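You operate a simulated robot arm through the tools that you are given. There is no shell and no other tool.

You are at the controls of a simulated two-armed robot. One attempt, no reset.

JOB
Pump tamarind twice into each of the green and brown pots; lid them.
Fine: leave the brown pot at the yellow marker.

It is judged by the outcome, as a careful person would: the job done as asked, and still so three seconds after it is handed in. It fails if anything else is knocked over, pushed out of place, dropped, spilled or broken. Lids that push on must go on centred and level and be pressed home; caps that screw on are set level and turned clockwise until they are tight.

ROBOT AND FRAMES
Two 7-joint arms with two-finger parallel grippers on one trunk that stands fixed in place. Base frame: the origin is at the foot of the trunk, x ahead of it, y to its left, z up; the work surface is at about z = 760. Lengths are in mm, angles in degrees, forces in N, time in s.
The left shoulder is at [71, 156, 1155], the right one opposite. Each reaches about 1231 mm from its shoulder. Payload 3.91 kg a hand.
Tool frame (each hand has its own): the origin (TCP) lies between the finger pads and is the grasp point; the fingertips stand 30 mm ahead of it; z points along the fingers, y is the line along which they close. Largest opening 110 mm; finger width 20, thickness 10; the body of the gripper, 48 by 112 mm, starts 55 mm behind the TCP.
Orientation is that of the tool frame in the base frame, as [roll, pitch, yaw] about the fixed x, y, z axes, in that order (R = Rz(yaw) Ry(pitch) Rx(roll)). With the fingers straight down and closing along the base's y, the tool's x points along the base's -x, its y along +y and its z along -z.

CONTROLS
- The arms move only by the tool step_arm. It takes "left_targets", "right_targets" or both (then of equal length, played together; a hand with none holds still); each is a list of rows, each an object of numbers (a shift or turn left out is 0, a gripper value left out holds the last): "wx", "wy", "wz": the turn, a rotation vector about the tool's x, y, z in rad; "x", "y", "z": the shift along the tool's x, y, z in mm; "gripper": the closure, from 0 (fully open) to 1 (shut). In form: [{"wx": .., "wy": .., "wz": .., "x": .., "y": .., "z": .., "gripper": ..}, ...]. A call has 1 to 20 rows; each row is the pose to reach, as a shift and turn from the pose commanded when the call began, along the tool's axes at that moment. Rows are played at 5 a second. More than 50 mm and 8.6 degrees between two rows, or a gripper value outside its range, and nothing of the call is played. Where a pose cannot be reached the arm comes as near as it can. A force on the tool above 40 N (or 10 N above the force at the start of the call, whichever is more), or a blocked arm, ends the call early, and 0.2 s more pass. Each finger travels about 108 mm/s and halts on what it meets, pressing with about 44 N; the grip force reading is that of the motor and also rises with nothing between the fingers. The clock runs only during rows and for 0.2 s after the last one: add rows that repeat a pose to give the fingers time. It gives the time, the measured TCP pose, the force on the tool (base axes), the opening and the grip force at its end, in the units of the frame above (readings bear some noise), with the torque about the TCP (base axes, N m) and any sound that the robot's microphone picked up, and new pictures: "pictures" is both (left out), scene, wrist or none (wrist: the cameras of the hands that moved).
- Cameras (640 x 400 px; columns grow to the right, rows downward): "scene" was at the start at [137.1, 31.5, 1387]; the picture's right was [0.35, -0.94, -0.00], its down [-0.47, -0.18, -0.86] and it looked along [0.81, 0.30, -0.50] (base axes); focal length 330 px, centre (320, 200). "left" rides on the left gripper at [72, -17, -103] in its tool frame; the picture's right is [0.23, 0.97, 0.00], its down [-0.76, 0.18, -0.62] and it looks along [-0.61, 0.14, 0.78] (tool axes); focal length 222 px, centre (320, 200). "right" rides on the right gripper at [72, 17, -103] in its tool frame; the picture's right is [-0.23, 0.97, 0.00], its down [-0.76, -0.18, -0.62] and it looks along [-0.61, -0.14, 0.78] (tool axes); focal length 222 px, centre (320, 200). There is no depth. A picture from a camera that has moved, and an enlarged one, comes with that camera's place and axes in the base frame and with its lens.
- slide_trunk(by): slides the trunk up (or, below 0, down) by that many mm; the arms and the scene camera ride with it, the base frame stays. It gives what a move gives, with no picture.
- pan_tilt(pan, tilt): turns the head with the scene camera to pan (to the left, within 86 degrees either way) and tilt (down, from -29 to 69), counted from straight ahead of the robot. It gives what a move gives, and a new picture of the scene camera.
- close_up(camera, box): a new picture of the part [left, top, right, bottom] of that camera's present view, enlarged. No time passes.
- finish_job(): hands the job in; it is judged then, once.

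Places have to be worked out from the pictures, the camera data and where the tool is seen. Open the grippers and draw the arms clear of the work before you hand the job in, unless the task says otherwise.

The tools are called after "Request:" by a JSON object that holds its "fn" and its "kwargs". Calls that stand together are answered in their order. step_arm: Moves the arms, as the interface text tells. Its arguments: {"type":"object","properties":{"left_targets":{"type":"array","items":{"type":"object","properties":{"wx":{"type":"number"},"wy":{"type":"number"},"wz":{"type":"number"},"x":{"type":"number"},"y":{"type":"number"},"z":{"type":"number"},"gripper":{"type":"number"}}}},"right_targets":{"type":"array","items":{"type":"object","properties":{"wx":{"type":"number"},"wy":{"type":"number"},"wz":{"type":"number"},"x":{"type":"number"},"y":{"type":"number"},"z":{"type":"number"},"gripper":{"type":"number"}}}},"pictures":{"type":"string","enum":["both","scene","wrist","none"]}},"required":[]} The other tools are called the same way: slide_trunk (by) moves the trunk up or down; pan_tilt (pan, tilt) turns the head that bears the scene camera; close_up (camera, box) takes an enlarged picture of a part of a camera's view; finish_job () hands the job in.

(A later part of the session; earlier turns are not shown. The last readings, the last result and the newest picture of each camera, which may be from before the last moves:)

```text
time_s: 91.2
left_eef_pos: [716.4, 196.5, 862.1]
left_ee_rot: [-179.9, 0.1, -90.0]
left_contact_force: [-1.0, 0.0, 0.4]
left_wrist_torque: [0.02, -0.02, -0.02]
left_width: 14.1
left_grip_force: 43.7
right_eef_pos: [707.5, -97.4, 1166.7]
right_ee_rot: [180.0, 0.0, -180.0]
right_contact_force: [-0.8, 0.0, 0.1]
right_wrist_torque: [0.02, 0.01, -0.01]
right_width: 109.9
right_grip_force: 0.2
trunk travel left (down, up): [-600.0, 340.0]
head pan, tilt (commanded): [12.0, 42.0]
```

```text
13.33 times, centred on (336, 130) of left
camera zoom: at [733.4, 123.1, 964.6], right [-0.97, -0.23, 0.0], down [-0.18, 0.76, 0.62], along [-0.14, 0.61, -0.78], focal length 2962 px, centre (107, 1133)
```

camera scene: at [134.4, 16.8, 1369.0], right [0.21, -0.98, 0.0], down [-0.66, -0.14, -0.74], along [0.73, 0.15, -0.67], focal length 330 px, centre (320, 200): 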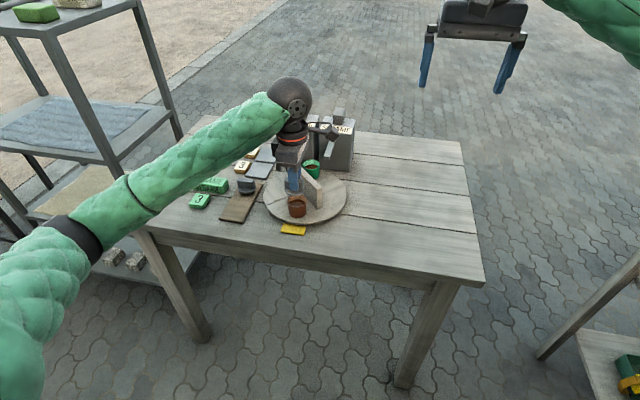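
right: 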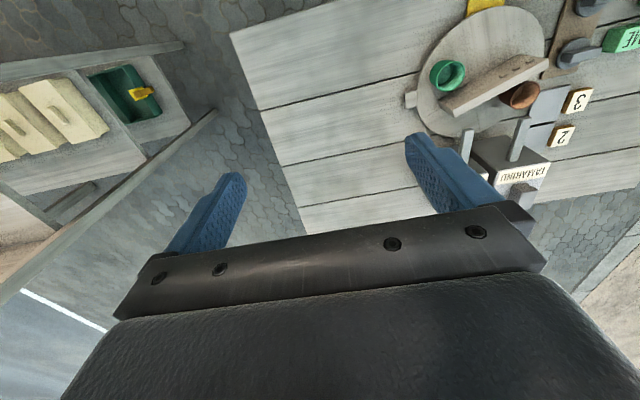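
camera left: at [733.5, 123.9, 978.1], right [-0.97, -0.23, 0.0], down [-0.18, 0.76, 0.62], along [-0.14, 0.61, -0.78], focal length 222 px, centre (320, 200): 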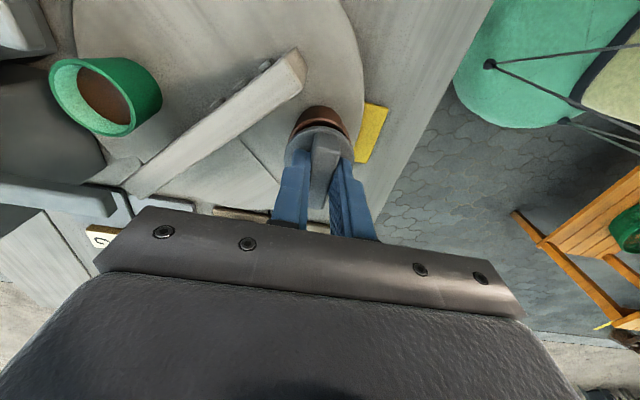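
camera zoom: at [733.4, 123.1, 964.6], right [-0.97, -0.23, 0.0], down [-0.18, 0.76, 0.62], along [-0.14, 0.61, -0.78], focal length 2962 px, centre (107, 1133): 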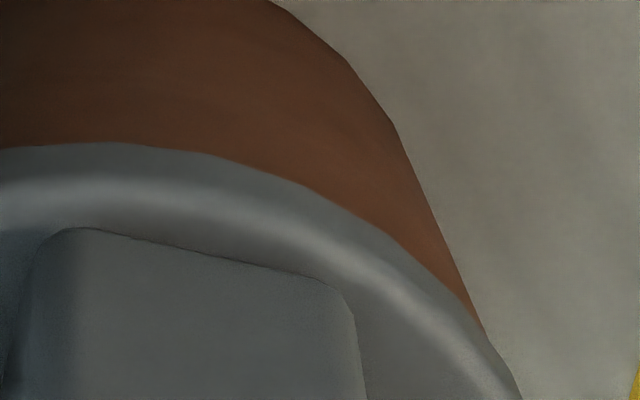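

The lid has drifted about 1.2 mm toward -y during the descent. I correct that and lower 3 mm more, then recheck.

Request:
{"fn": "step_arm", "kwargs": {"left_targets": [{"x": -1.2}, {"x": -1.2, "z": 1.5}, {"x": -1.2, "z": 3}, {"x": -1.2, "z": 3}], "pictures": "none"}}

Request:
{"fn": "close_up", "kwargs": {"camera": "scene", "box": [282, 190, 314, 210]}}

Request:
{"fn": "close_up", "kwargs": {"camera": "left", "box": [272, 95, 368, 155]}}

```text
time_s: 92.2
left_eef_pos: [716.3, 196.7, 859.6]
left_ee_rot: [-179.8, 0.0, -90.1]
left_contact_force: [0.6, 0.3, 3.4]
left_wrist_torque: [-0.02, -0.02, 0.01]
left_width: 14.2
left_grip_force: 44.3
right_eef_pos: [707.4, -99.5, 1166.3]
right_ee_rot: [179.9, 0.0, 180.0]
right_contact_force: [-0.7, -0.5, -0.2]
right_wrist_torque: [-0.01, 0.01, -0.01]
right_width: 110.0
right_grip_force: 0.0
trunk travel left (down, up): [-600.0, 340.0]
head pan, tilt (commanded): [12.0, 42.0]
```

```text
16.00 times, centred on (298, 200) of scene
camera zoom: at [134.2, 16.8, 1369.1], right [0.21, -0.98, 0.0], down [-0.65, -0.14, -0.74], along [0.73, 0.15, -0.67], focal length 5285 px, centre (672, 200)
```

zoom: 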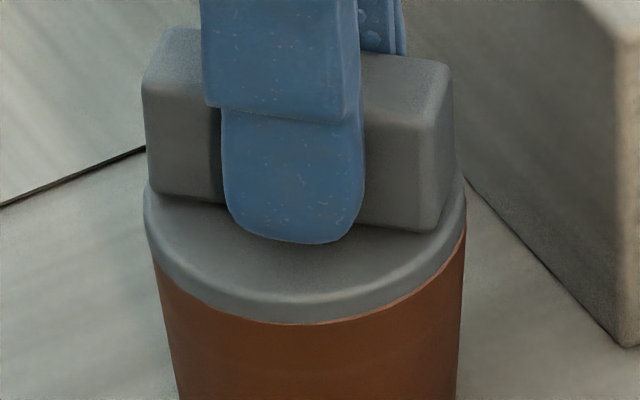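

```text
6.67 times, centred on (320, 125) of left
camera zoom: at [733.1, 124.2, 962.2], right [-0.97, -0.23, 0.0], down [-0.18, 0.76, 0.62], along [-0.14, 0.61, -0.78], focal length 1481 px, centre (320, 700)
```

zoom: 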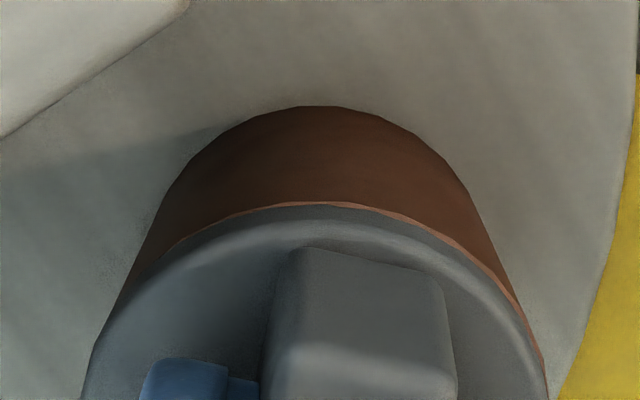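

The lid is touching the rim (3.4 N), centred within under 1 mm in both views. Now I press it down gradually.

Request:
{"fn": "step_arm", "kwargs": {"left_targets": [{"z": 1}, {"z": 2}, {"z": 3}, {"z": 4}], "pictures": "none"}}

Request:
{"fn": "close_up", "kwargs": {"camera": "scene", "box": [282, 190, 314, 210]}}

Request:
{"fn": "close_up", "kwargs": {"camera": "left", "box": [272, 95, 368, 155]}}

```text
time_s: 93.2
left_eef_pos: [716.2, 196.4, 859.4]
left_ee_rot: [-179.6, -0.1, -90.0]
left_contact_force: [6.1, -0.2, 38.0]
left_wrist_torque: [0.09, -0.26, -0.06]
left_width: 13.9
left_grip_force: 43.9
right_eef_pos: [706.6, -99.9, 1168.7]
right_ee_rot: [180.0, 0.1, -180.0]
right_contact_force: [-0.1, 0.1, 0.3]
right_wrist_torque: [0.0, 0.05, 0.0]
right_width: 110.0
right_grip_force: 0.0
trunk travel left (down, up): [-600.0, 340.0]
head pan, tilt (commanded): [12.0, 42.0]
```

```text
16.00 times, centred on (298, 200) of scene
camera zoom: at [132.0, 16.0, 1369.7], right [0.21, -0.98, 0.0], down [-0.65, -0.14, -0.74], along [0.73, 0.15, -0.67], focal length 5285 px, centre (672, 200)
```

zoom: 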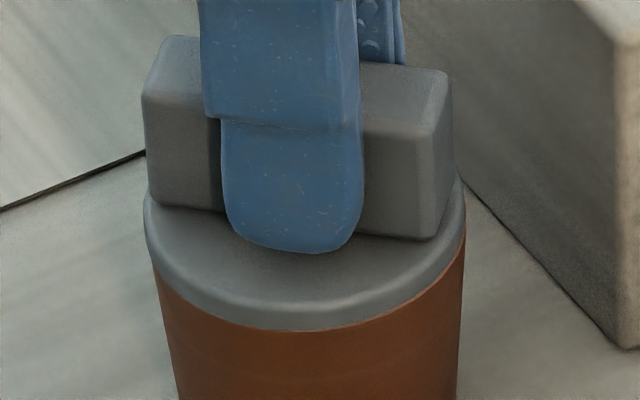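

```text
6.67 times, centred on (320, 125) of left
camera zoom: at [731.8, 124.1, 961.6], right [-0.97, -0.23, -0.01], down [-0.18, 0.76, 0.62], along [-0.14, 0.61, -0.78], focal length 1481 px, centre (320, 700)
```

zoom: 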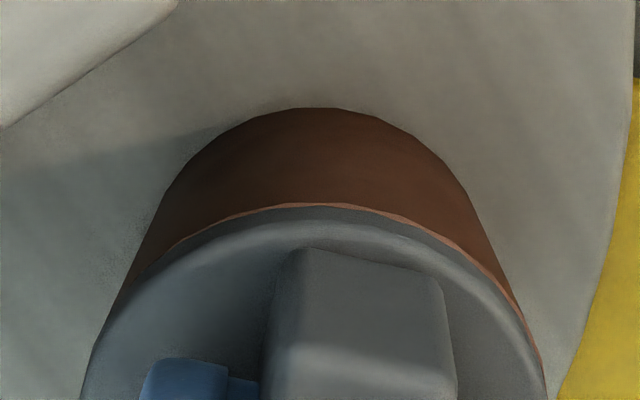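

The lid resists at 38 N without moving further, and I can't see from above whether it is fully home. I relax the press and bring the right hand round for a low side view of the rim with its wrist camera.

Request:
{"fn": "step_arm", "kwargs": {"left_targets": [{"z": -1}, {"z": -2}, {"z": -3}, {"z": -3.5}, {"z": -3.5}, {"z": -3.5}, {"z": -3.5}, {"z": -3.5}, {"z": -3.5}, {"z": -3.5}, {"z": -3.5}, {"z": -3.5}, {"z": -3.5}, {"z": -3.5}], "right_targets": [{"x": -1, "y": 8, "z": 12, "wz": -0.138}, {"x": -2, "y": 17, "z": 25, "wz": -0.276}, {"x": -2, "y": 25, "z": 38, "wz": -0.414}, {"x": -3, "y": 34, "z": 51, "wz": -0.552}, {"x": -4, "y": 42, "z": 64, "wz": -0.69}, {"x": -5, "y": 51, "z": 77, "wz": -0.828}, {"x": -6, "y": 59, "z": 90, "wz": -0.966}, {"x": -6, "y": 68, "z": 103, "wz": -1.104}, {"x": -7, "y": 76, "z": 116, "wz": -1.242}, {"x": -8, "y": 85, "z": 129, "wz": -1.38}, {"x": -9, "y": 93, "z": 142, "wz": -1.518}, {"x": -10, "y": 102, "z": 155, "wz": -1.656}, {"x": -10, "y": 110, "z": 167, "wz": -1.798}, {"x": -10, "y": 110, "z": 167, "wz": -1.798}], "pictures": "both"}}

```text
time_s: 96.2
left_eef_pos: [716.6, 197.2, 859.1]
left_ee_rot: [-179.8, 0.0, -90.0]
left_contact_force: [-1.4, 0.0, 12.5]
left_wrist_torque: [0.03, 0.08, -0.01]
left_width: 14.2
left_grip_force: 44.3
right_eef_pos: [716.2, 10.0, 999.9]
right_ee_rot: [180.0, 0.0, -77.0]
right_contact_force: [0.5, 0.5, -0.2]
right_wrist_torque: [-0.02, -0.02, 0.01]
right_width: 110.0
right_grip_force: 0.1
trunk travel left (down, up): [-600.0, 340.0]
head pan, tilt (commanded): [12.0, 42.0]
camera scene: at [133.3, 16.6, 1369.1], right [0.21, -0.98, 0.0], down [-0.65, -0.14, -0.74], along [0.73, 0.15, -0.67], focal length 330 px, centre (320, 200)
camera right: at [715.6, -64.4, 1101.6], right [-1.0, 0.0, 0.0], down [0.0, 0.78, 0.62], along [0.0, 0.62, -0.78], focal length 222 px, centre (320, 200)
camera left: at [733.6, 124.0, 961.3], right [-0.97, -0.23, 0.0], down [-0.18, 0.76, 0.62], along [-0.14, 0.61, -0.78], focal length 222 px, centre (320, 200)
```

scene: 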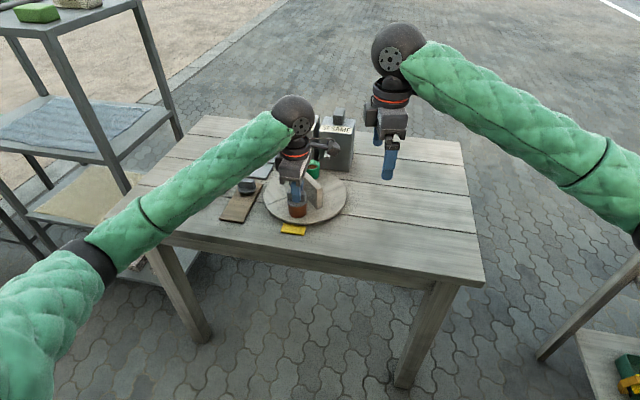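
right: 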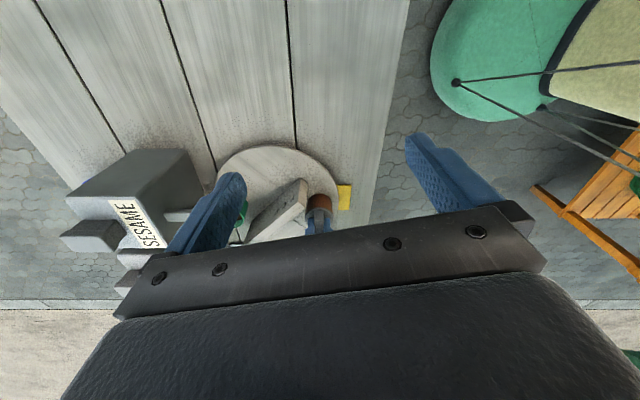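
left: 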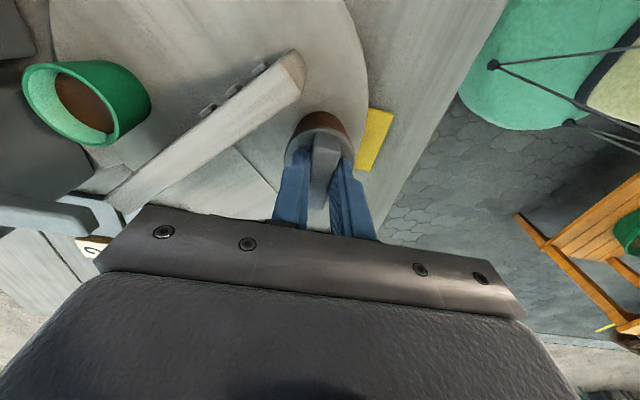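

The right hand is clear of everything. Now I tilt it 40° forward and lower it so its camera looks nearly horizontally along +y at the brown pot's rim.

Request:
{"fn": "step_arm", "kwargs": {"right_targets": [{"wx": 0.02, "wy": -0.085, "z": 19}, {"wx": 0.039, "wy": -0.17, "z": 38}, {"wx": 0.059, "wy": -0.255, "z": 58}, {"wx": 0.078, "wy": -0.34, "z": 77}, {"wx": 0.098, "wy": -0.425, "z": 97}, {"wx": 0.118, "wy": -0.51, "z": 116}, {"wx": 0.137, "wy": -0.595, "z": 135}, {"wx": 0.157, "wy": -0.68, "z": 155}, {"wx": 0.157, "wy": -0.68, "z": 155}], "pictures": "both"}}

Request:
{"fn": "close_up", "kwargs": {"camera": "right", "box": [240, 120, 400, 220]}}

```text
time_s: 98.2
left_eef_pos: [717.4, 197.1, 858.1]
left_ee_rot: [-179.7, 0.0, -90.0]
left_contact_force: [-0.4, 0.4, 10.0]
left_wrist_torque: [0.04, 0.03, -0.01]
left_width: 13.9
left_grip_force: 44.1
right_eef_pos: [715.1, 9.9, 845.4]
right_ee_rot: [-169.2, 38.8, -73.3]
right_contact_force: [-0.2, -0.1, 0.5]
right_wrist_torque: [-0.01, -0.02, -0.03]
right_width: 110.1
right_grip_force: 0.0
trunk travel left (down, up): [-600.0, 340.0]
head pan, tilt (commanded): [12.0, 42.0]
camera scene: at [133.5, 16.9, 1369.1], right [0.21, -0.98, 0.0], down [-0.65, -0.14, -0.74], along [0.73, 0.15, -0.67], focal length 330 px, centre (320, 200)
camera right: at [715.9, -112.5, 875.9], right [-1.0, 0.0, 0.0], down [0.0, 0.2, 0.98], along [0.0, 0.98, -0.2], focal length 222 px, centre (320, 200)
```

scene: 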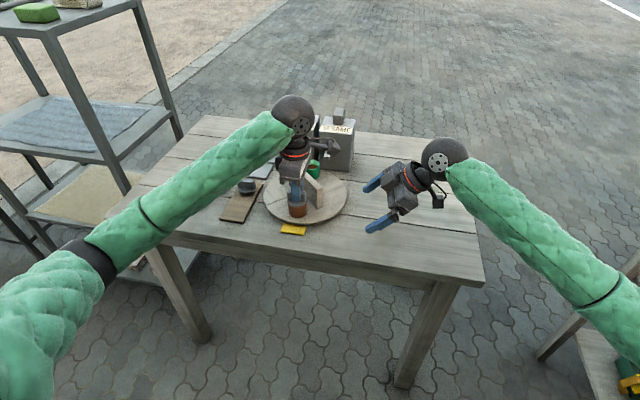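
right: 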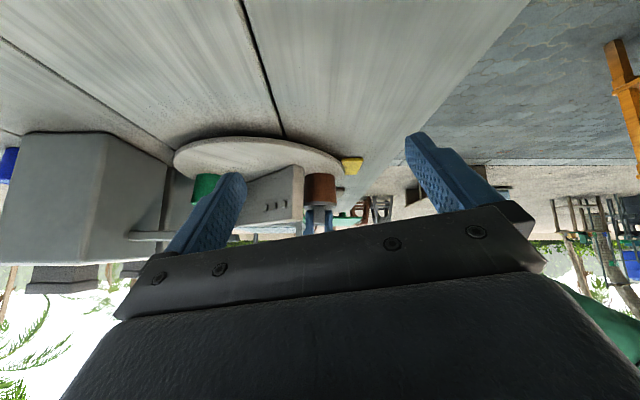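

```text
4.00 times, centred on (320, 170) of right
camera zoom: at [715.9, -112.5, 875.9], right [-1.0, 0.0, 0.0], down [0.0, 0.2, 0.98], along [0.0, 0.98, -0.2], focal length 888 px, centre (320, 320)
```

zoom: 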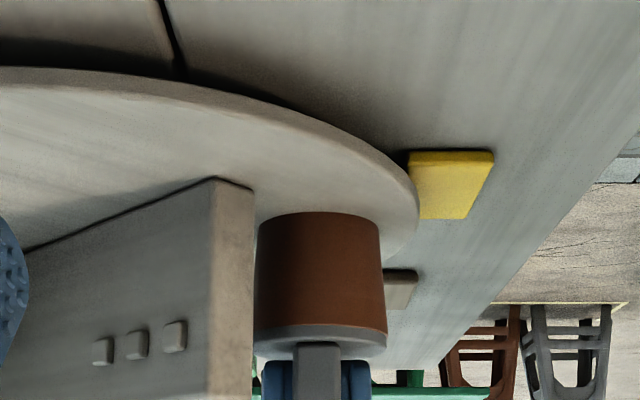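

This gives an excellent low side view (upside-down). I zoom in on the lid and rim seam.

Request:
{"fn": "close_up", "kwargs": {"camera": "right", "box": [296, 185, 344, 215]}}

```text
13.33 times, centred on (320, 200) of right
camera zoom: at [715.9, -112.5, 875.9], right [-1.0, 0.0, 0.0], down [0.0, 0.2, 0.98], along [0.0, 0.98, -0.2], focal length 2962 px, centre (320, 200)
```

zoom: 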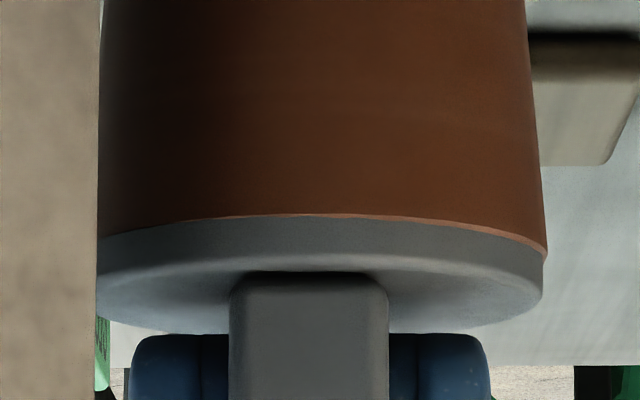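

The side view shows the disc sitting flush on the rim all round, level, with only about a 0.5 mm lateral offset. I press once more firmly to make sure it is home, then re-examine.

Request:
{"fn": "step_arm", "kwargs": {"left_targets": [{"z": 1}, {"z": 2}, {"z": 3}, {"z": 3.5}, {"z": 3.5}], "pictures": "none"}}

Request:
{"fn": "close_up", "kwargs": {"camera": "right", "box": [296, 185, 344, 215]}}

```text
time_s: 99.4
left_eef_pos: [716.6, 197.1, 858.4]
left_ee_rot: [-179.7, 0.0, -90.0]
left_contact_force: [1.8, -0.7, 32.4]
left_wrist_torque: [0.04, -0.01, -0.01]
left_width: 14.1
left_grip_force: 44.1
right_eef_pos: [714.9, 9.4, 846.7]
right_ee_rot: [-169.2, 38.9, -73.3]
right_contact_force: [-0.5, -0.2, -0.2]
right_wrist_torque: [0.01, 0.0, 0.01]
right_width: 110.0
right_grip_force: 0.2
trunk travel left (down, up): [-600.0, 340.0]
head pan, tilt (commanded): [12.0, 42.0]
```

```text
13.33 times, centred on (320, 200) of right
camera zoom: at [715.0, -113.0, 877.2], right [-1.0, 0.0, 0.0], down [0.0, 0.2, 0.98], along [0.0, 0.98, -0.2], focal length 2962 px, centre (320, 200)
```

zoom: 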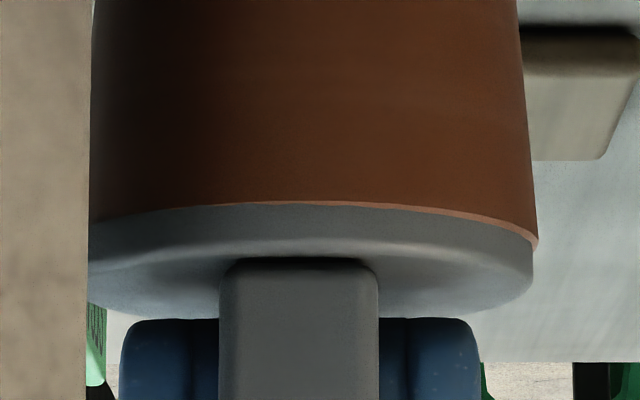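

The lid stays flush and level under 32 N. I relax the press, open the fingers gently and lift away.

Request:
{"fn": "step_arm", "kwargs": {"left_targets": [{"z": -1.5}, {"z": -3.2}, {"z": -4}, {"z": -4, "gripper": 0.84}, {"z": -4, "gripper": 0.78}, {"z": -4, "gripper": 0.7}, {"z": -4, "gripper": 0.65}, {"z": -4, "gripper": 0.65}, {"z": -15}, {"z": -40}, {"z": -70}, {"z": -95}, {"z": -95}], "pictures": "both"}}

Request:
{"fn": "close_up", "kwargs": {"camera": "right", "box": [280, 150, 376, 210]}}

Request:
{"fn": "close_up", "kwargs": {"camera": "scene", "box": [256, 160, 352, 220]}}

Request:
{"fn": "close_up", "kwargs": {"camera": "left", "box": [272, 85, 368, 145]}}

```text
time_s: 102.2
left_eef_pos: [717.5, 197.0, 948.2]
left_ee_rot: [-179.9, 0.1, -89.9]
left_contact_force: [-0.1, 0.1, -0.2]
left_wrist_torque: [-0.02, 0.0, 0.03]
left_width: 38.4
left_grip_force: 0.0
right_eef_pos: [716.3, 9.7, 843.8]
right_ee_rot: [-169.5, 38.9, -73.4]
right_contact_force: [-0.5, 0.1, 1.0]
right_wrist_torque: [0.0, 0.0, -0.03]
right_width: 110.0
right_grip_force: 0.2
trunk travel left (down, up): [-600.0, 340.0]
head pan, tilt (commanded): [12.0, 42.0]
camera scene: at [134.5, 17.0, 1368.9], right [0.21, -0.98, 0.0], down [-0.66, -0.14, -0.74], along [0.73, 0.15, -0.67], focal length 330 px, centre (320, 200)
camera left: at [734.0, 124.7, 1050.9], right [-0.97, -0.23, 0.0], down [-0.18, 0.76, 0.62], along [-0.14, 0.61, -0.78], focal length 222 px, centre (320, 200)
```

scene: 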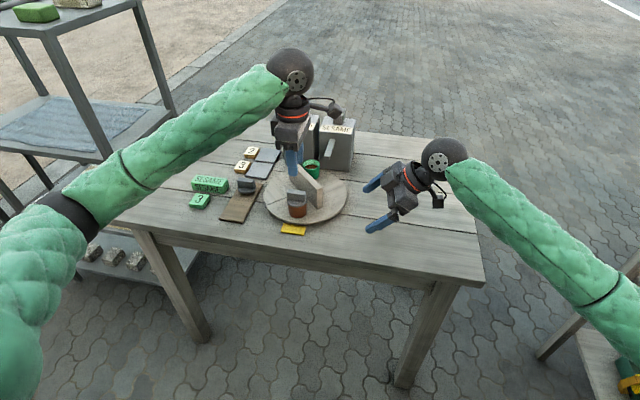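
left: 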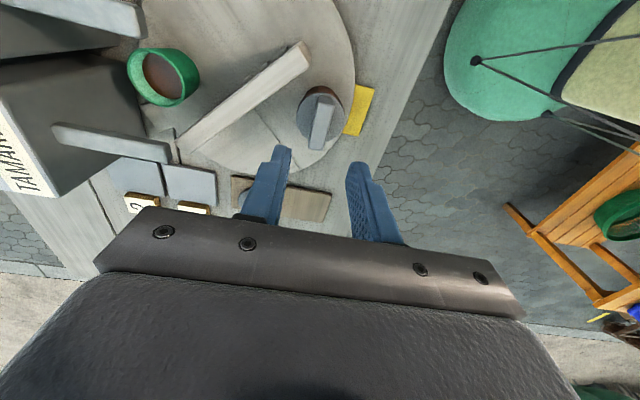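

```text
6.67 times, centred on (328, 180) of right
camera zoom: at [716.4, -112.4, 875.6], right [-1.0, 0.0, 0.0], down [0.0, 0.2, 0.98], along [0.0, 0.98, -0.2], focal length 1481 px, centre (267, 333)
```

zoom: 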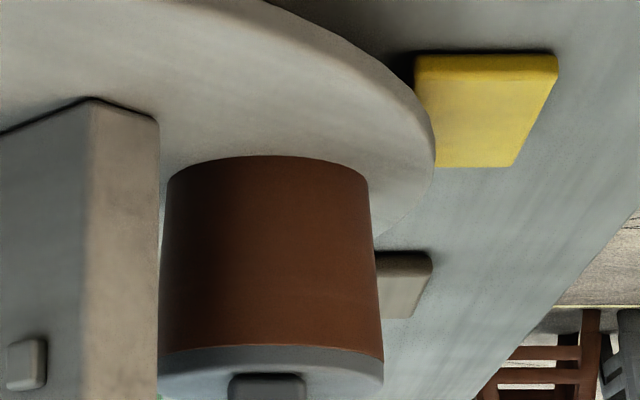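

```text
6.67 times, centred on (304, 190) of scene
camera zoom: at [134.5, 17.0, 1368.9], right [0.21, -0.98, 0.0], down [-0.66, -0.14, -0.74], along [0.73, 0.15, -0.67], focal length 2202 px, centre (427, 267)
```

zoom: 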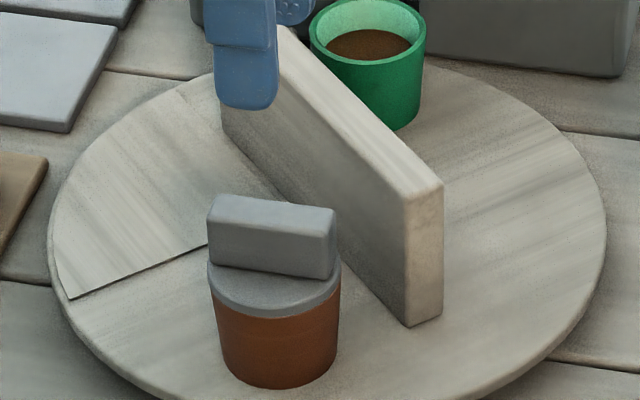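

```text
6.67 times, centred on (320, 115) of left
camera zoom: at [734.0, 124.7, 1050.9], right [-0.97, -0.23, 0.0], down [-0.18, 0.76, 0.62], along [-0.14, 0.61, -0.78], focal length 1481 px, centre (320, 767)
```

zoom: 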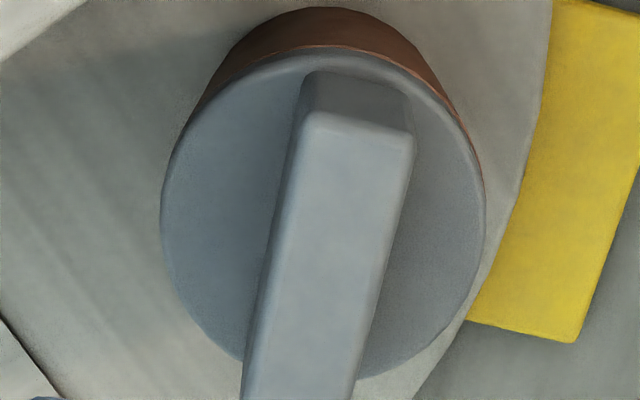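

The brown pot is lidded level and centred beside the yellow marker. Next I take the second lid: move the left hand over it at about (785,365.5) and look.

Request:
{"fn": "step_arm", "kwargs": {"left_targets": [{"x": -28, "y": -11, "gripper": 0.6}, {"x": -56, "y": -22}, {"x": -84, "y": -34}, {"x": -112, "y": -45}, {"x": -140, "y": -56}, {"x": -168.5, "y": -67.5}, {"x": -168.5, "y": -67.5, "z": 30}, {"x": -168.5, "y": -67.5, "z": 60}, {"x": -168.5, "y": -67.5, "z": 80}, {"x": -168.5, "y": -67.5, "z": 80}], "pictures": "both"}}

Request:
{"fn": "close_up", "kwargs": {"camera": "left", "box": [200, 80, 440, 230]}}

Request:
{"fn": "close_up", "kwargs": {"camera": "scene", "box": [205, 140, 301, 200]}}

```text
time_s: 104.4
left_eef_pos: [785.1, 365.7, 869.7]
left_ee_rot: [-179.9, 0.0, -90.1]
left_contact_force: [0.2, -0.6, 0.1]
left_wrist_torque: [-0.02, -0.02, -0.01]
left_width: 43.9
left_grip_force: 0.1
right_eef_pos: [715.9, 11.1, 845.6]
right_ee_rot: [-169.3, 38.8, -73.2]
right_contact_force: [-0.5, 0.2, 0.5]
right_wrist_torque: [0.03, 0.0, 0.02]
right_width: 109.9
right_grip_force: 0.2
trunk travel left (down, up): [-600.0, 340.0]
head pan, tilt (commanded): [12.0, 42.0]
camera scene: at [134.1, 17.0, 1369.0], right [0.21, -0.98, 0.0], down [-0.65, -0.14, -0.74], along [0.73, 0.15, -0.67], focal length 330 px, centre (320, 200)
camera left: at [802.5, 293.2, 972.5], right [-0.97, -0.23, 0.0], down [-0.18, 0.76, 0.62], along [-0.14, 0.61, -0.78], focal length 222 px, centre (320, 200)
```

scene: 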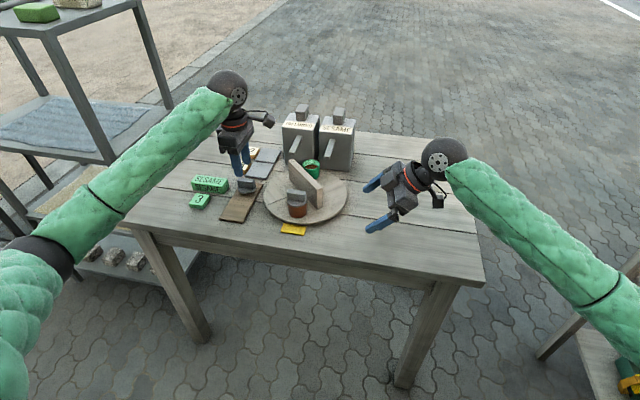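
left: 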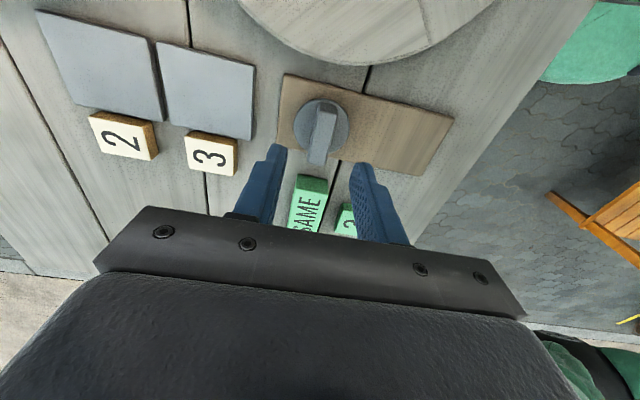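

```text
2.67 times, centred on (320, 155) of left
camera zoom: at [802.5, 293.2, 972.5], right [-0.97, -0.23, 0.0], down [-0.18, 0.76, 0.62], along [-0.14, 0.61, -0.78], focal length 592 px, centre (320, 320)
```

zoom: 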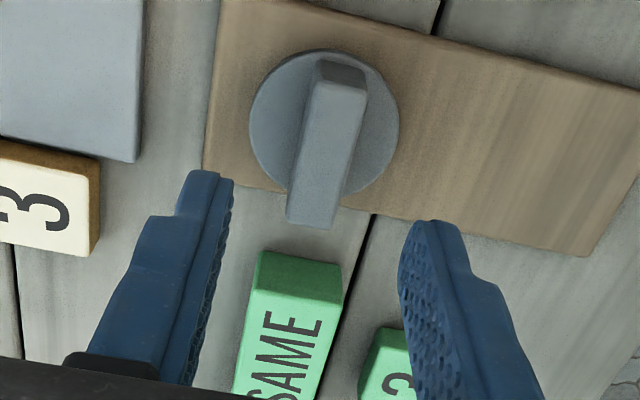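

```text
6.67 times, centred on (253, 170) of scene
camera zoom: at [134.1, 17.0, 1369.0], right [0.21, -0.98, 0.0], down [-0.65, -0.14, -0.74], along [0.73, 0.15, -0.67], focal length 2202 px, centre (767, 400)
```

zoom: 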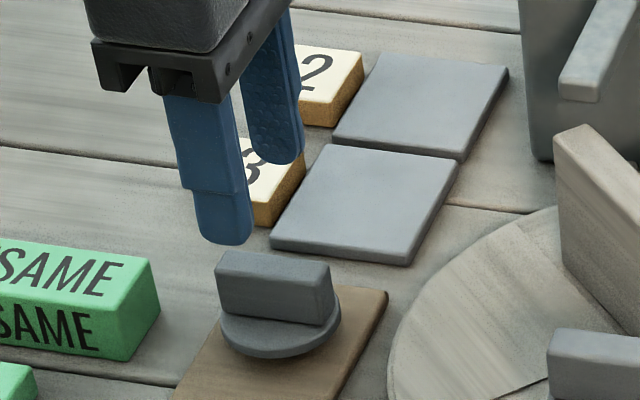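

The second lid is within 3 mm of TCP (offset about -0.8,-2.5). I correct, lower so the tips end about 4 mm above its disc, and check.

Request:
{"fn": "step_arm", "kwargs": {"left_targets": [{"x": 2.4, "y": 0.8}, {"x": 2.4, "y": 0.8, "z": 18}, {"x": 2.4, "y": 0.8, "z": 36}, {"x": 2.4, "y": 0.8, "z": 48}, {"x": 2.4, "y": 0.8, "z": 53}, {"x": 2.4, "y": 0.8, "z": 53, "gripper": 0.75}, {"x": 2.4, "y": 0.8, "z": 53, "gripper": 0.75}], "pictures": "none"}}

Request:
{"fn": "close_up", "kwargs": {"camera": "left", "box": [200, 80, 440, 230]}}

Request:
{"fn": "close_up", "kwargs": {"camera": "scene", "box": [205, 150, 301, 210]}}

```text
time_s: 106.0
left_eef_pos: [784.4, 363.4, 817.5]
left_ee_rot: [-179.9, 0.1, -90.0]
left_contact_force: [0.8, -0.4, 0.0]
left_wrist_torque: [-0.01, -0.06, 0.03]
left_width: 27.5
left_grip_force: 0.0
right_eef_pos: [716.6, 9.9, 845.3]
right_ee_rot: [-169.4, 38.8, -73.3]
right_contact_force: [-0.5, -0.1, -0.6]
right_wrist_torque: [0.02, -0.02, -0.01]
right_width: 110.1
right_grip_force: 0.1
trunk travel left (down, up): [-600.0, 340.0]
head pan, tilt (commanded): [12.0, 42.0]
```

```text
2.67 times, centred on (320, 155) of left
camera zoom: at [800.3, 291.3, 920.4], right [-0.97, -0.23, 0.0], down [-0.18, 0.76, 0.62], along [-0.14, 0.61, -0.78], focal length 592 px, centre (320, 320)
```

zoom: 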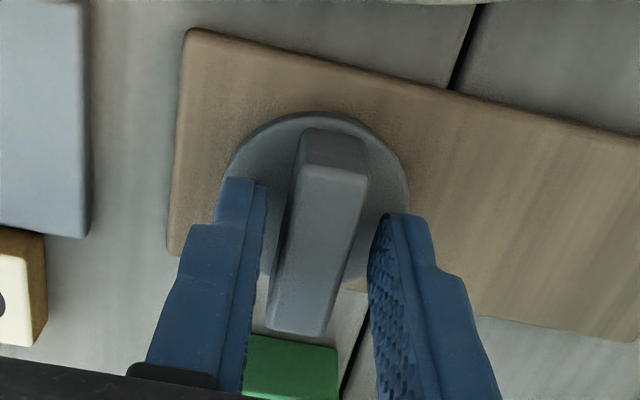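

```text
6.67 times, centred on (253, 180) of scene
camera zoom: at [134.3, 16.9, 1369.0], right [0.21, -0.98, 0.0], down [-0.66, -0.14, -0.74], along [0.73, 0.15, -0.67], focal length 2202 px, centre (767, 333)
```

zoom: 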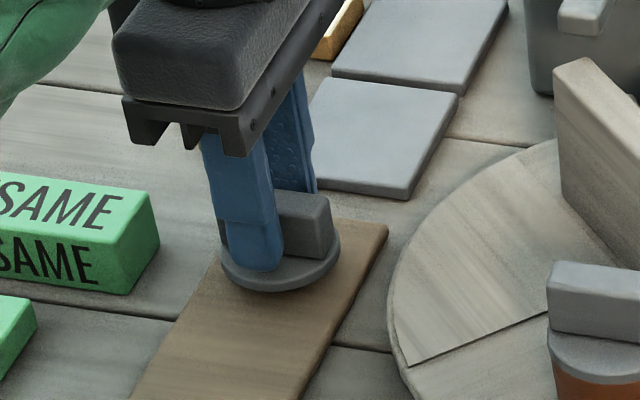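

The bar is well between the pads. I shift 2 mm toward -y and 1 mm down to match the previous grasp, then close.

Request:
{"fn": "step_arm", "kwargs": {"left_targets": [{"x": 2, "z": 1}, {"x": 2, "z": 1, "gripper": 0.8}, {"x": 2, "z": 1, "gripper": 0.84}, {"x": 2, "z": 1, "gripper": 0.87}, {"x": 2, "z": 1, "gripper": 0.9}, {"x": 2, "z": 1, "gripper": 0.95}, {"x": 2, "z": 1, "gripper": 0.95}], "pictures": "none"}}

Request:
{"fn": "close_up", "kwargs": {"camera": "left", "box": [200, 80, 440, 230]}}

```text
time_s: 107.6
left_eef_pos: [784.0, 362.0, 814.3]
left_ee_rot: [-179.9, 0.0, -90.0]
left_contact_force: [0.3, -0.4, -0.3]
left_wrist_torque: [-0.01, 0.03, 0.0]
left_width: 14.2
left_grip_force: 44.4
right_eef_pos: [715.5, 9.9, 844.9]
right_ee_rot: [-169.4, 38.9, -73.2]
right_contact_force: [0.3, 0.1, 0.1]
right_wrist_torque: [-0.02, 0.0, -0.03]
right_width: 110.1
right_grip_force: 0.2
trunk travel left (down, up): [-600.0, 340.0]
head pan, tilt (commanded): [12.0, 42.0]
```

```text
2.67 times, centred on (320, 155) of left
camera zoom: at [800.0, 289.3, 918.5], right [-0.97, -0.23, 0.0], down [-0.18, 0.76, 0.62], along [-0.14, 0.61, -0.78], focal length 592 px, centre (320, 320)
```

zoom: 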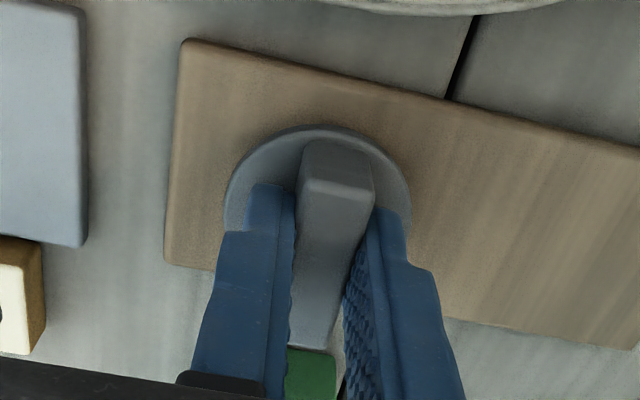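

The same good grip on the second lid. I lift it, carry it high over to the green pot at about (874,199) between the two spouts, and stop well above to check.

Request:
{"fn": "step_arm", "kwargs": {"left_targets": [{"z": -15}, {"z": -50}, {"z": -90}, {"z": -125}, {"z": -140}, {"x": 23, "y": -13, "z": -140}, {"x": 47, "y": -26, "z": -140}, {"x": 70, "y": -39, "z": -140}, {"x": 93, "y": -51, "z": -140}, {"x": 116, "y": -64, "z": -140}, {"x": 140, "y": -77, "z": -140}, {"x": 163, "y": -90, "z": -140}, {"x": 163, "y": -90, "z": -140}], "pictures": "both"}}

Request:
{"fn": "close_up", "kwargs": {"camera": "scene", "box": [270, 120, 350, 170]}}

Request:
{"fn": "close_up", "kwargs": {"camera": "left", "box": [240, 70, 400, 170]}}

```text
time_s: 110.4
left_eef_pos: [874.1, 200.4, 956.9]
left_ee_rot: [-179.9, 0.0, -89.9]
left_contact_force: [0.6, 0.1, -0.6]
left_wrist_torque: [0.0, 0.01, 0.02]
left_width: 14.1
left_grip_force: 44.0
right_eef_pos: [715.5, 11.0, 845.2]
right_ee_rot: [-169.4, 38.7, -73.2]
right_contact_force: [-0.7, -0.6, 0.4]
right_wrist_torque: [-0.03, -0.02, -0.01]
right_width: 109.8
right_grip_force: 0.0
trunk travel left (down, up): [-600.0, 340.0]
head pan, tilt (commanded): [12.0, 42.0]
camera scene: at [134.1, 17.5, 1369.0], right [0.21, -0.98, 0.0], down [-0.65, -0.14, -0.74], along [0.73, 0.15, -0.67], focal length 330 px, centre (320, 200)
camera left: at [890.9, 127.4, 1059.7], right [-0.97, -0.23, 0.0], down [-0.18, 0.76, 0.62], along [-0.14, 0.61, -0.78], focal length 222 px, centre (320, 200)
```

scene: 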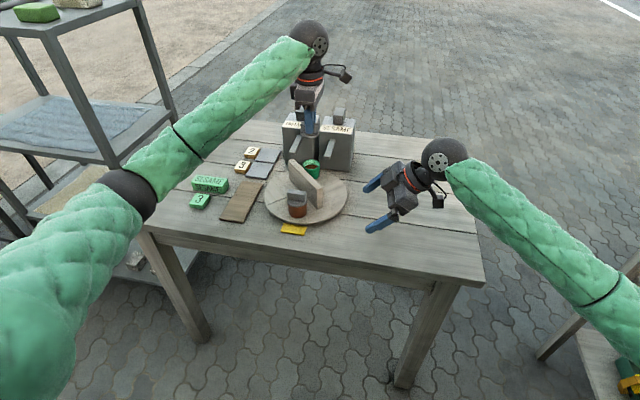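
left: 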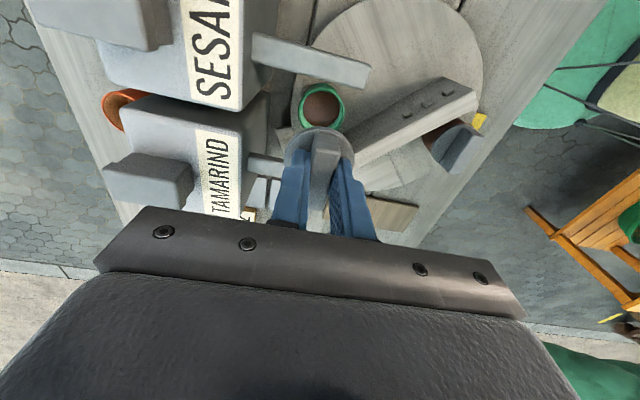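

```text
8.00 times, centred on (310, 145) of scene
camera zoom: at [134.1, 17.5, 1369.0], right [0.21, -0.98, 0.0], down [-0.65, -0.14, -0.74], along [0.73, 0.15, -0.67], focal length 2642 px, centre (400, 640)
```

zoom: 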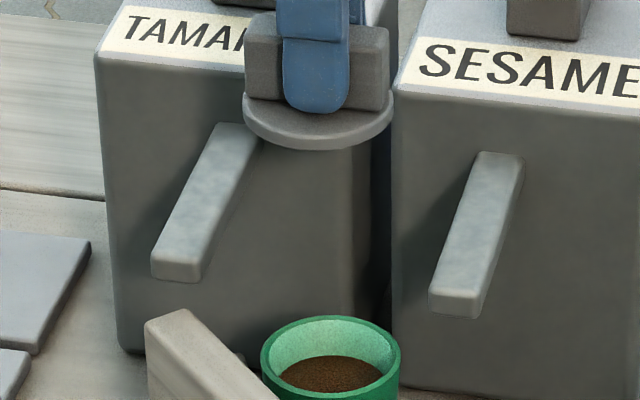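

```text
4.00 times, centred on (320, 120) of left
camera zoom: at [890.9, 127.4, 1059.7], right [-0.97, -0.23, 0.0], down [-0.18, 0.76, 0.62], along [-0.14, 0.61, -0.78], focal length 888 px, centre (320, 520)
```

zoom: 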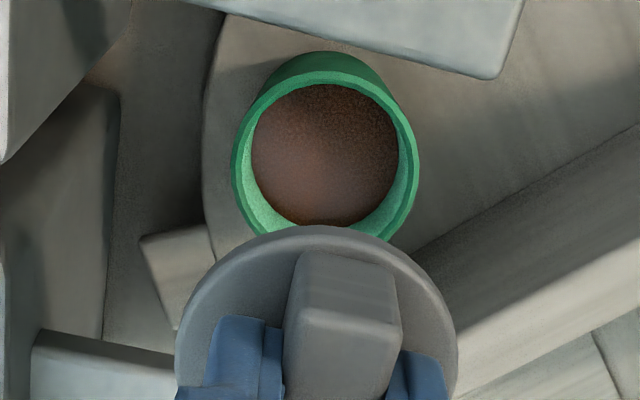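

Both cameras' lateral measures put the lid (+1.4,+2.3) mm from the green pot's centre. I correct and descend between the spouts (14 mm clearance each side) to about 30 mm above the rim.

Request:
{"fn": "step_arm", "kwargs": {"left_targets": [{"x": 2.3, "y": 1.4}, {"x": 2.3, "y": 1.4, "z": 15}, {"x": 2.3, "y": 1.4, "z": 30}, {"x": 2.3, "y": 1.4, "z": 45}, {"x": 2.3, "y": 1.4, "z": 58}, {"x": 2.3, "y": 1.4, "z": 68}, {"x": 2.3, "y": 1.4, "z": 68}], "pictures": "none"}}

Request:
{"fn": "close_up", "kwargs": {"camera": "scene", "box": [286, 145, 334, 175]}}

Request:
{"fn": "close_up", "kwargs": {"camera": "left", "box": [272, 85, 368, 145]}}

```text
time_s: 112.0
left_eef_pos: [871.5, 196.3, 889.4]
left_ee_rot: [-179.9, 0.0, -90.0]
left_contact_force: [0.4, 0.0, -0.3]
left_wrist_torque: [0.03, 0.0, 0.0]
left_width: 14.0
left_grip_force: 44.1
right_eef_pos: [716.2, 10.0, 845.2]
right_ee_rot: [-169.3, 38.8, -73.3]
right_contact_force: [0.4, -0.3, 0.0]
right_wrist_torque: [0.01, 0.0, -0.02]
right_width: 109.8
right_grip_force: 0.1
trunk travel left (down, up): [-600.0, 340.0]
head pan, tilt (commanded): [12.0, 42.0]
```

```text
13.33 times, centred on (310, 160) of scene
camera zoom: at [134.2, 16.9, 1369.0], right [0.21, -0.98, 0.0], down [-0.65, -0.14, -0.74], along [0.73, 0.15, -0.67], focal length 4404 px, centre (453, 733)
```

zoom: 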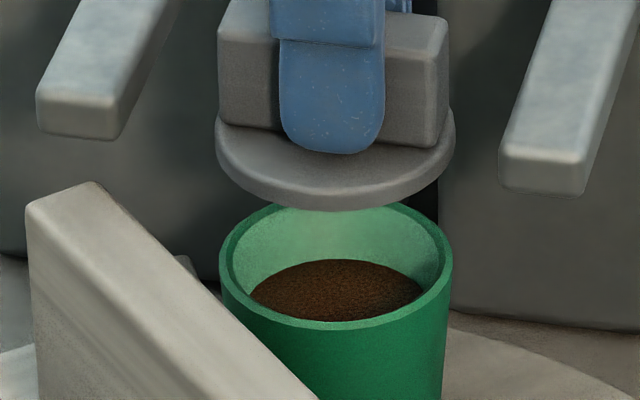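

```text
6.67 times, centred on (320, 115) of left
camera zoom: at [889.0, 124.1, 992.2], right [-0.97, -0.23, 0.0], down [-0.18, 0.76, 0.62], along [-0.14, 0.61, -0.78], focal length 1481 px, centre (320, 767)
```

zoom: 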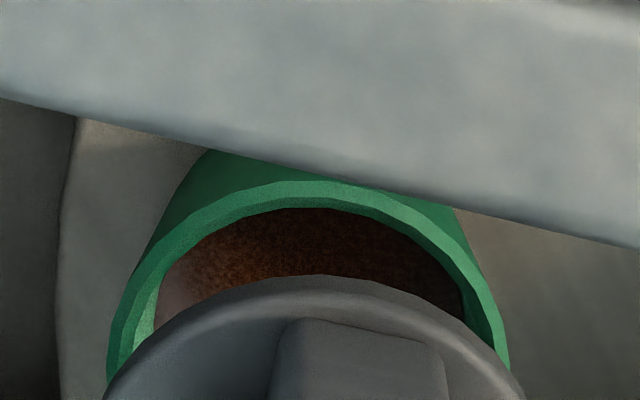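

The lid is now about (-0.9,-0.8) mm off the pot centre. I nudge it back and descend to about 8 mm above the rim.

Request:
{"fn": "step_arm", "kwargs": {"left_targets": [{"x": -1.1, "y": -1.0}, {"x": -1.1, "y": -1.0, "z": 8}, {"x": -1.1, "y": -1.0, "z": 16}, {"x": -1.1, "y": -1.0, "z": 22}, {"x": -1.1, "y": -1.0, "z": 22}], "pictures": "none"}}

Request:
{"fn": "close_up", "kwargs": {"camera": "scene", "box": [294, 150, 326, 170]}}

Request:
{"fn": "close_up", "kwargs": {"camera": "left", "box": [272, 95, 368, 155]}}

```text
time_s: 113.2
left_eef_pos: [872.7, 196.8, 865.6]
left_ee_rot: [-179.9, 0.0, -90.0]
left_contact_force: [-0.5, -0.8, 0.2]
left_wrist_torque: [-0.01, 0.01, 0.01]
left_width: 14.1
left_grip_force: 44.3
right_eef_pos: [716.3, 10.9, 844.6]
right_ee_rot: [-169.2, 38.8, -73.2]
right_contact_force: [0.0, -0.4, 0.1]
right_wrist_torque: [-0.02, 0.02, -0.02]
right_width: 110.0
right_grip_force: 0.2
trunk travel left (down, up): [-600.0, 340.0]
head pan, tilt (commanded): [12.0, 42.0]
```

```text
16.00 times, centred on (310, 160) of scene
camera zoom: at [134.2, 16.9, 1369.0], right [0.21, -0.98, 0.0], down [-0.66, -0.14, -0.74], along [0.73, 0.15, -0.67], focal length 5285 px, centre (480, 840)
```

zoom: 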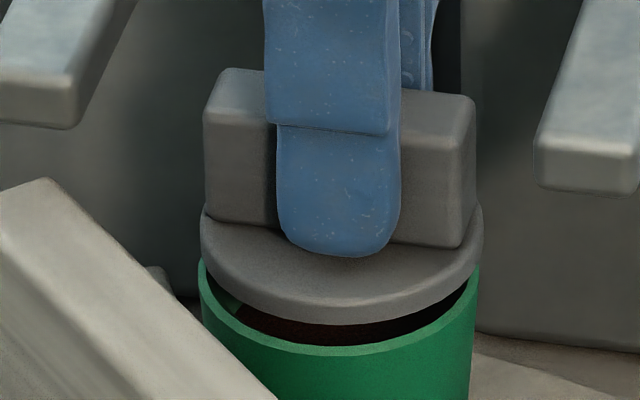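

```text
6.67 times, centred on (320, 125) of left
camera zoom: at [889.9, 123.9, 968.2], right [-0.97, -0.23, 0.0], down [-0.18, 0.76, 0.62], along [-0.14, 0.61, -0.78], focal length 1481 px, centre (320, 700)
```

zoom: 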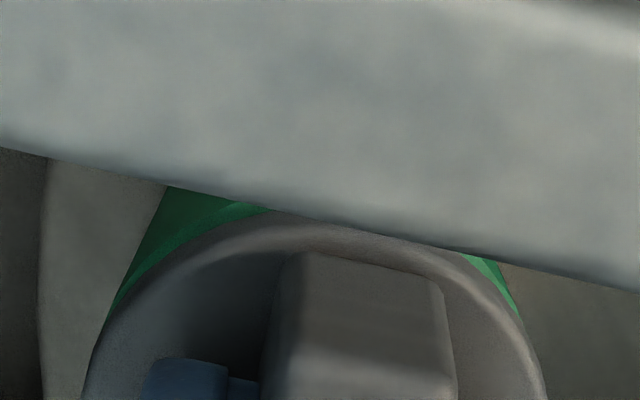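

Aligned within about 0.6 mm. A final small nudge, then I lower until the lid touches the rim.

Request:
{"fn": "step_arm", "kwargs": {"left_targets": [{"x": -0.7, "y": -0.2}, {"x": -0.7, "y": -0.2, "z": 2}, {"x": -0.7, "y": -0.2, "z": 4}, {"x": -0.7, "y": -0.2, "z": 5}, {"x": -0.7, "y": -0.2, "z": 6}, {"x": -0.7, "y": -0.2, "z": 7}], "pictures": "none"}}

Request:
{"fn": "close_up", "kwargs": {"camera": "scene", "box": [294, 150, 326, 170]}}

Request:
{"fn": "close_up", "kwargs": {"camera": "left", "box": [272, 95, 368, 155]}}

Request:
{"fn": "close_up", "kwargs": {"camera": "right", "box": [140, 150, 300, 250]}}

```text
time_s: 114.6
left_eef_pos: [873.3, 198.3, 858.9]
left_ee_rot: [-179.9, 0.0, -90.0]
left_contact_force: [-0.7, 0.2, 0.1]
left_wrist_torque: [0.03, 0.0, -0.03]
left_width: 14.0
left_grip_force: 44.0
right_eef_pos: [716.1, 9.5, 846.3]
right_ee_rot: [-169.5, 38.7, -73.2]
right_contact_force: [0.5, -0.3, 0.3]
right_wrist_torque: [-0.01, -0.02, 0.04]
right_width: 110.1
right_grip_force: 0.0
trunk travel left (down, up): [-600.0, 340.0]
head pan, tilt (commanded): [12.0, 42.0]
```

```text
16.00 times, centred on (310, 160) of scene
camera zoom: at [134.3, 16.8, 1369.0], right [0.21, -0.98, 0.0], down [-0.66, -0.14, -0.74], along [0.73, 0.15, -0.67], focal length 5285 px, centre (480, 840)
```

zoom: 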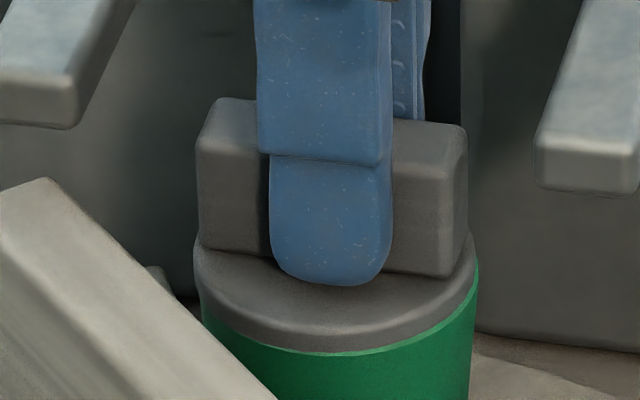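

```text
6.67 times, centred on (320, 125) of left
camera zoom: at [890.2, 125.5, 961.6], right [-0.97, -0.23, 0.0], down [-0.18, 0.76, 0.62], along [-0.14, 0.61, -0.78], focal length 1481 px, centre (320, 700)
```

zoom: 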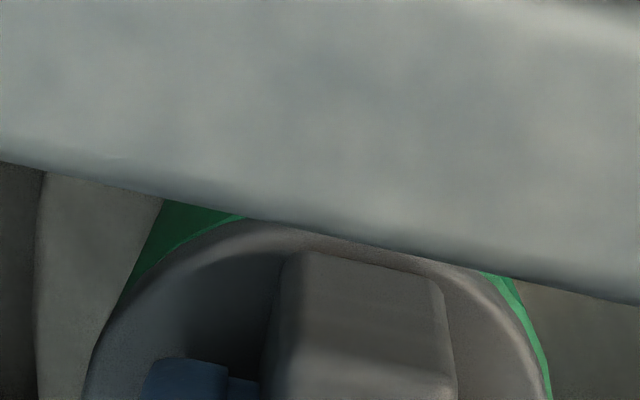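

```text
4.00 times, centred on (220, 200) of right
camera zoom: at [716.4, -112.5, 875.7], right [-1.0, 0.0, 0.0], down [0.0, 0.2, 0.98], along [0.0, 0.98, -0.2], focal length 888 px, centre (720, 200)
```

zoom: 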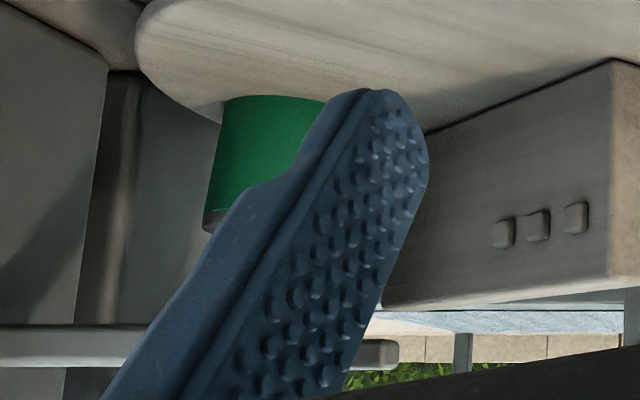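

Still no contact; the lid is (+0.4,+0.75) mm off. I apply a tiny correction, lower 2 mm more to contact, and close the right gripper so its camera can see the green pot.

Request:
{"fn": "step_arm", "kwargs": {"left_targets": [{"x": 0.6, "y": 0.4}, {"x": 0.6, "y": 0.4}, {"x": 0.6, "y": 0.4, "z": 1}, {"x": 0.6, "y": 0.4, "z": 1.7}], "right_targets": [{"gripper": 0.3}, {"gripper": 0.6}, {"gripper": 0.9}, {"gripper": 1.0}], "pictures": "none"}}

Request:
{"fn": "close_up", "kwargs": {"camera": "scene", "box": [294, 150, 326, 170]}}

Request:
{"fn": "close_up", "kwargs": {"camera": "left", "box": [272, 95, 368, 155]}}

Request:
{"fn": "close_up", "kwargs": {"camera": "right", "box": [160, 160, 240, 210]}}

```text
time_s: 115.6
left_eef_pos: [871.4, 198.3, 858.7]
left_ee_rot: [-179.8, 0.0, -90.0]
left_contact_force: [1.2, 0.0, 6.8]
left_wrist_torque: [0.01, -0.06, -0.02]
left_width: 14.2
left_grip_force: 44.2
right_eef_pos: [715.5, 9.7, 845.4]
right_ee_rot: [-169.4, 38.8, -73.2]
right_contact_force: [0.6, -0.2, -0.1]
right_wrist_torque: [-0.04, 0.0, 0.03]
right_width: 0.1
right_grip_force: 37.6
trunk travel left (down, up): [-600.0, 340.0]
head pan, tilt (commanded): [12.0, 42.0]
```

```text
16.00 times, centred on (310, 160) of scene
camera zoom: at [134.0, 16.7, 1369.1], right [0.21, -0.98, 0.0], down [-0.65, -0.14, -0.74], along [0.73, 0.15, -0.67], focal length 5285 px, centre (480, 840)
```

zoom: 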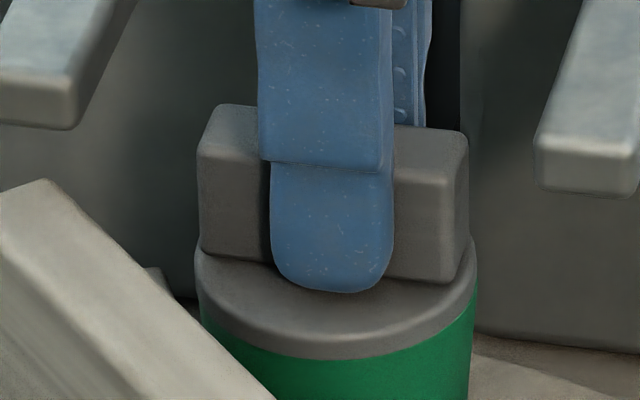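

```text
6.67 times, centred on (320, 125) of left
camera zoom: at [888.8, 124.9, 961.5], right [-0.97, -0.23, 0.0], down [-0.18, 0.76, 0.62], along [-0.14, 0.61, -0.78], focal length 1481 px, centre (320, 700)
```

zoom: 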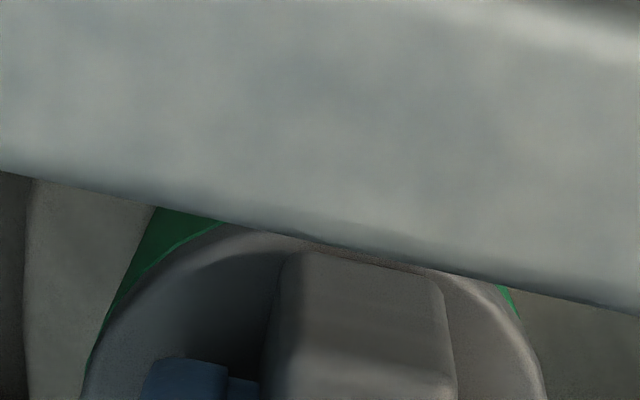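

```text
8.00 times, centred on (200, 185) of right
camera zoom: at [716.1, -112.6, 876.0], right [-1.0, 0.0, 0.0], down [0.0, 0.2, 0.98], along [0.0, 0.98, -0.2], focal length 1777 px, centre (1280, 320)
```

zoom: 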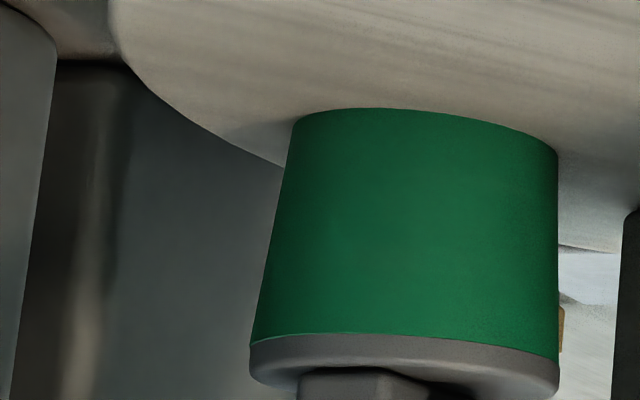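

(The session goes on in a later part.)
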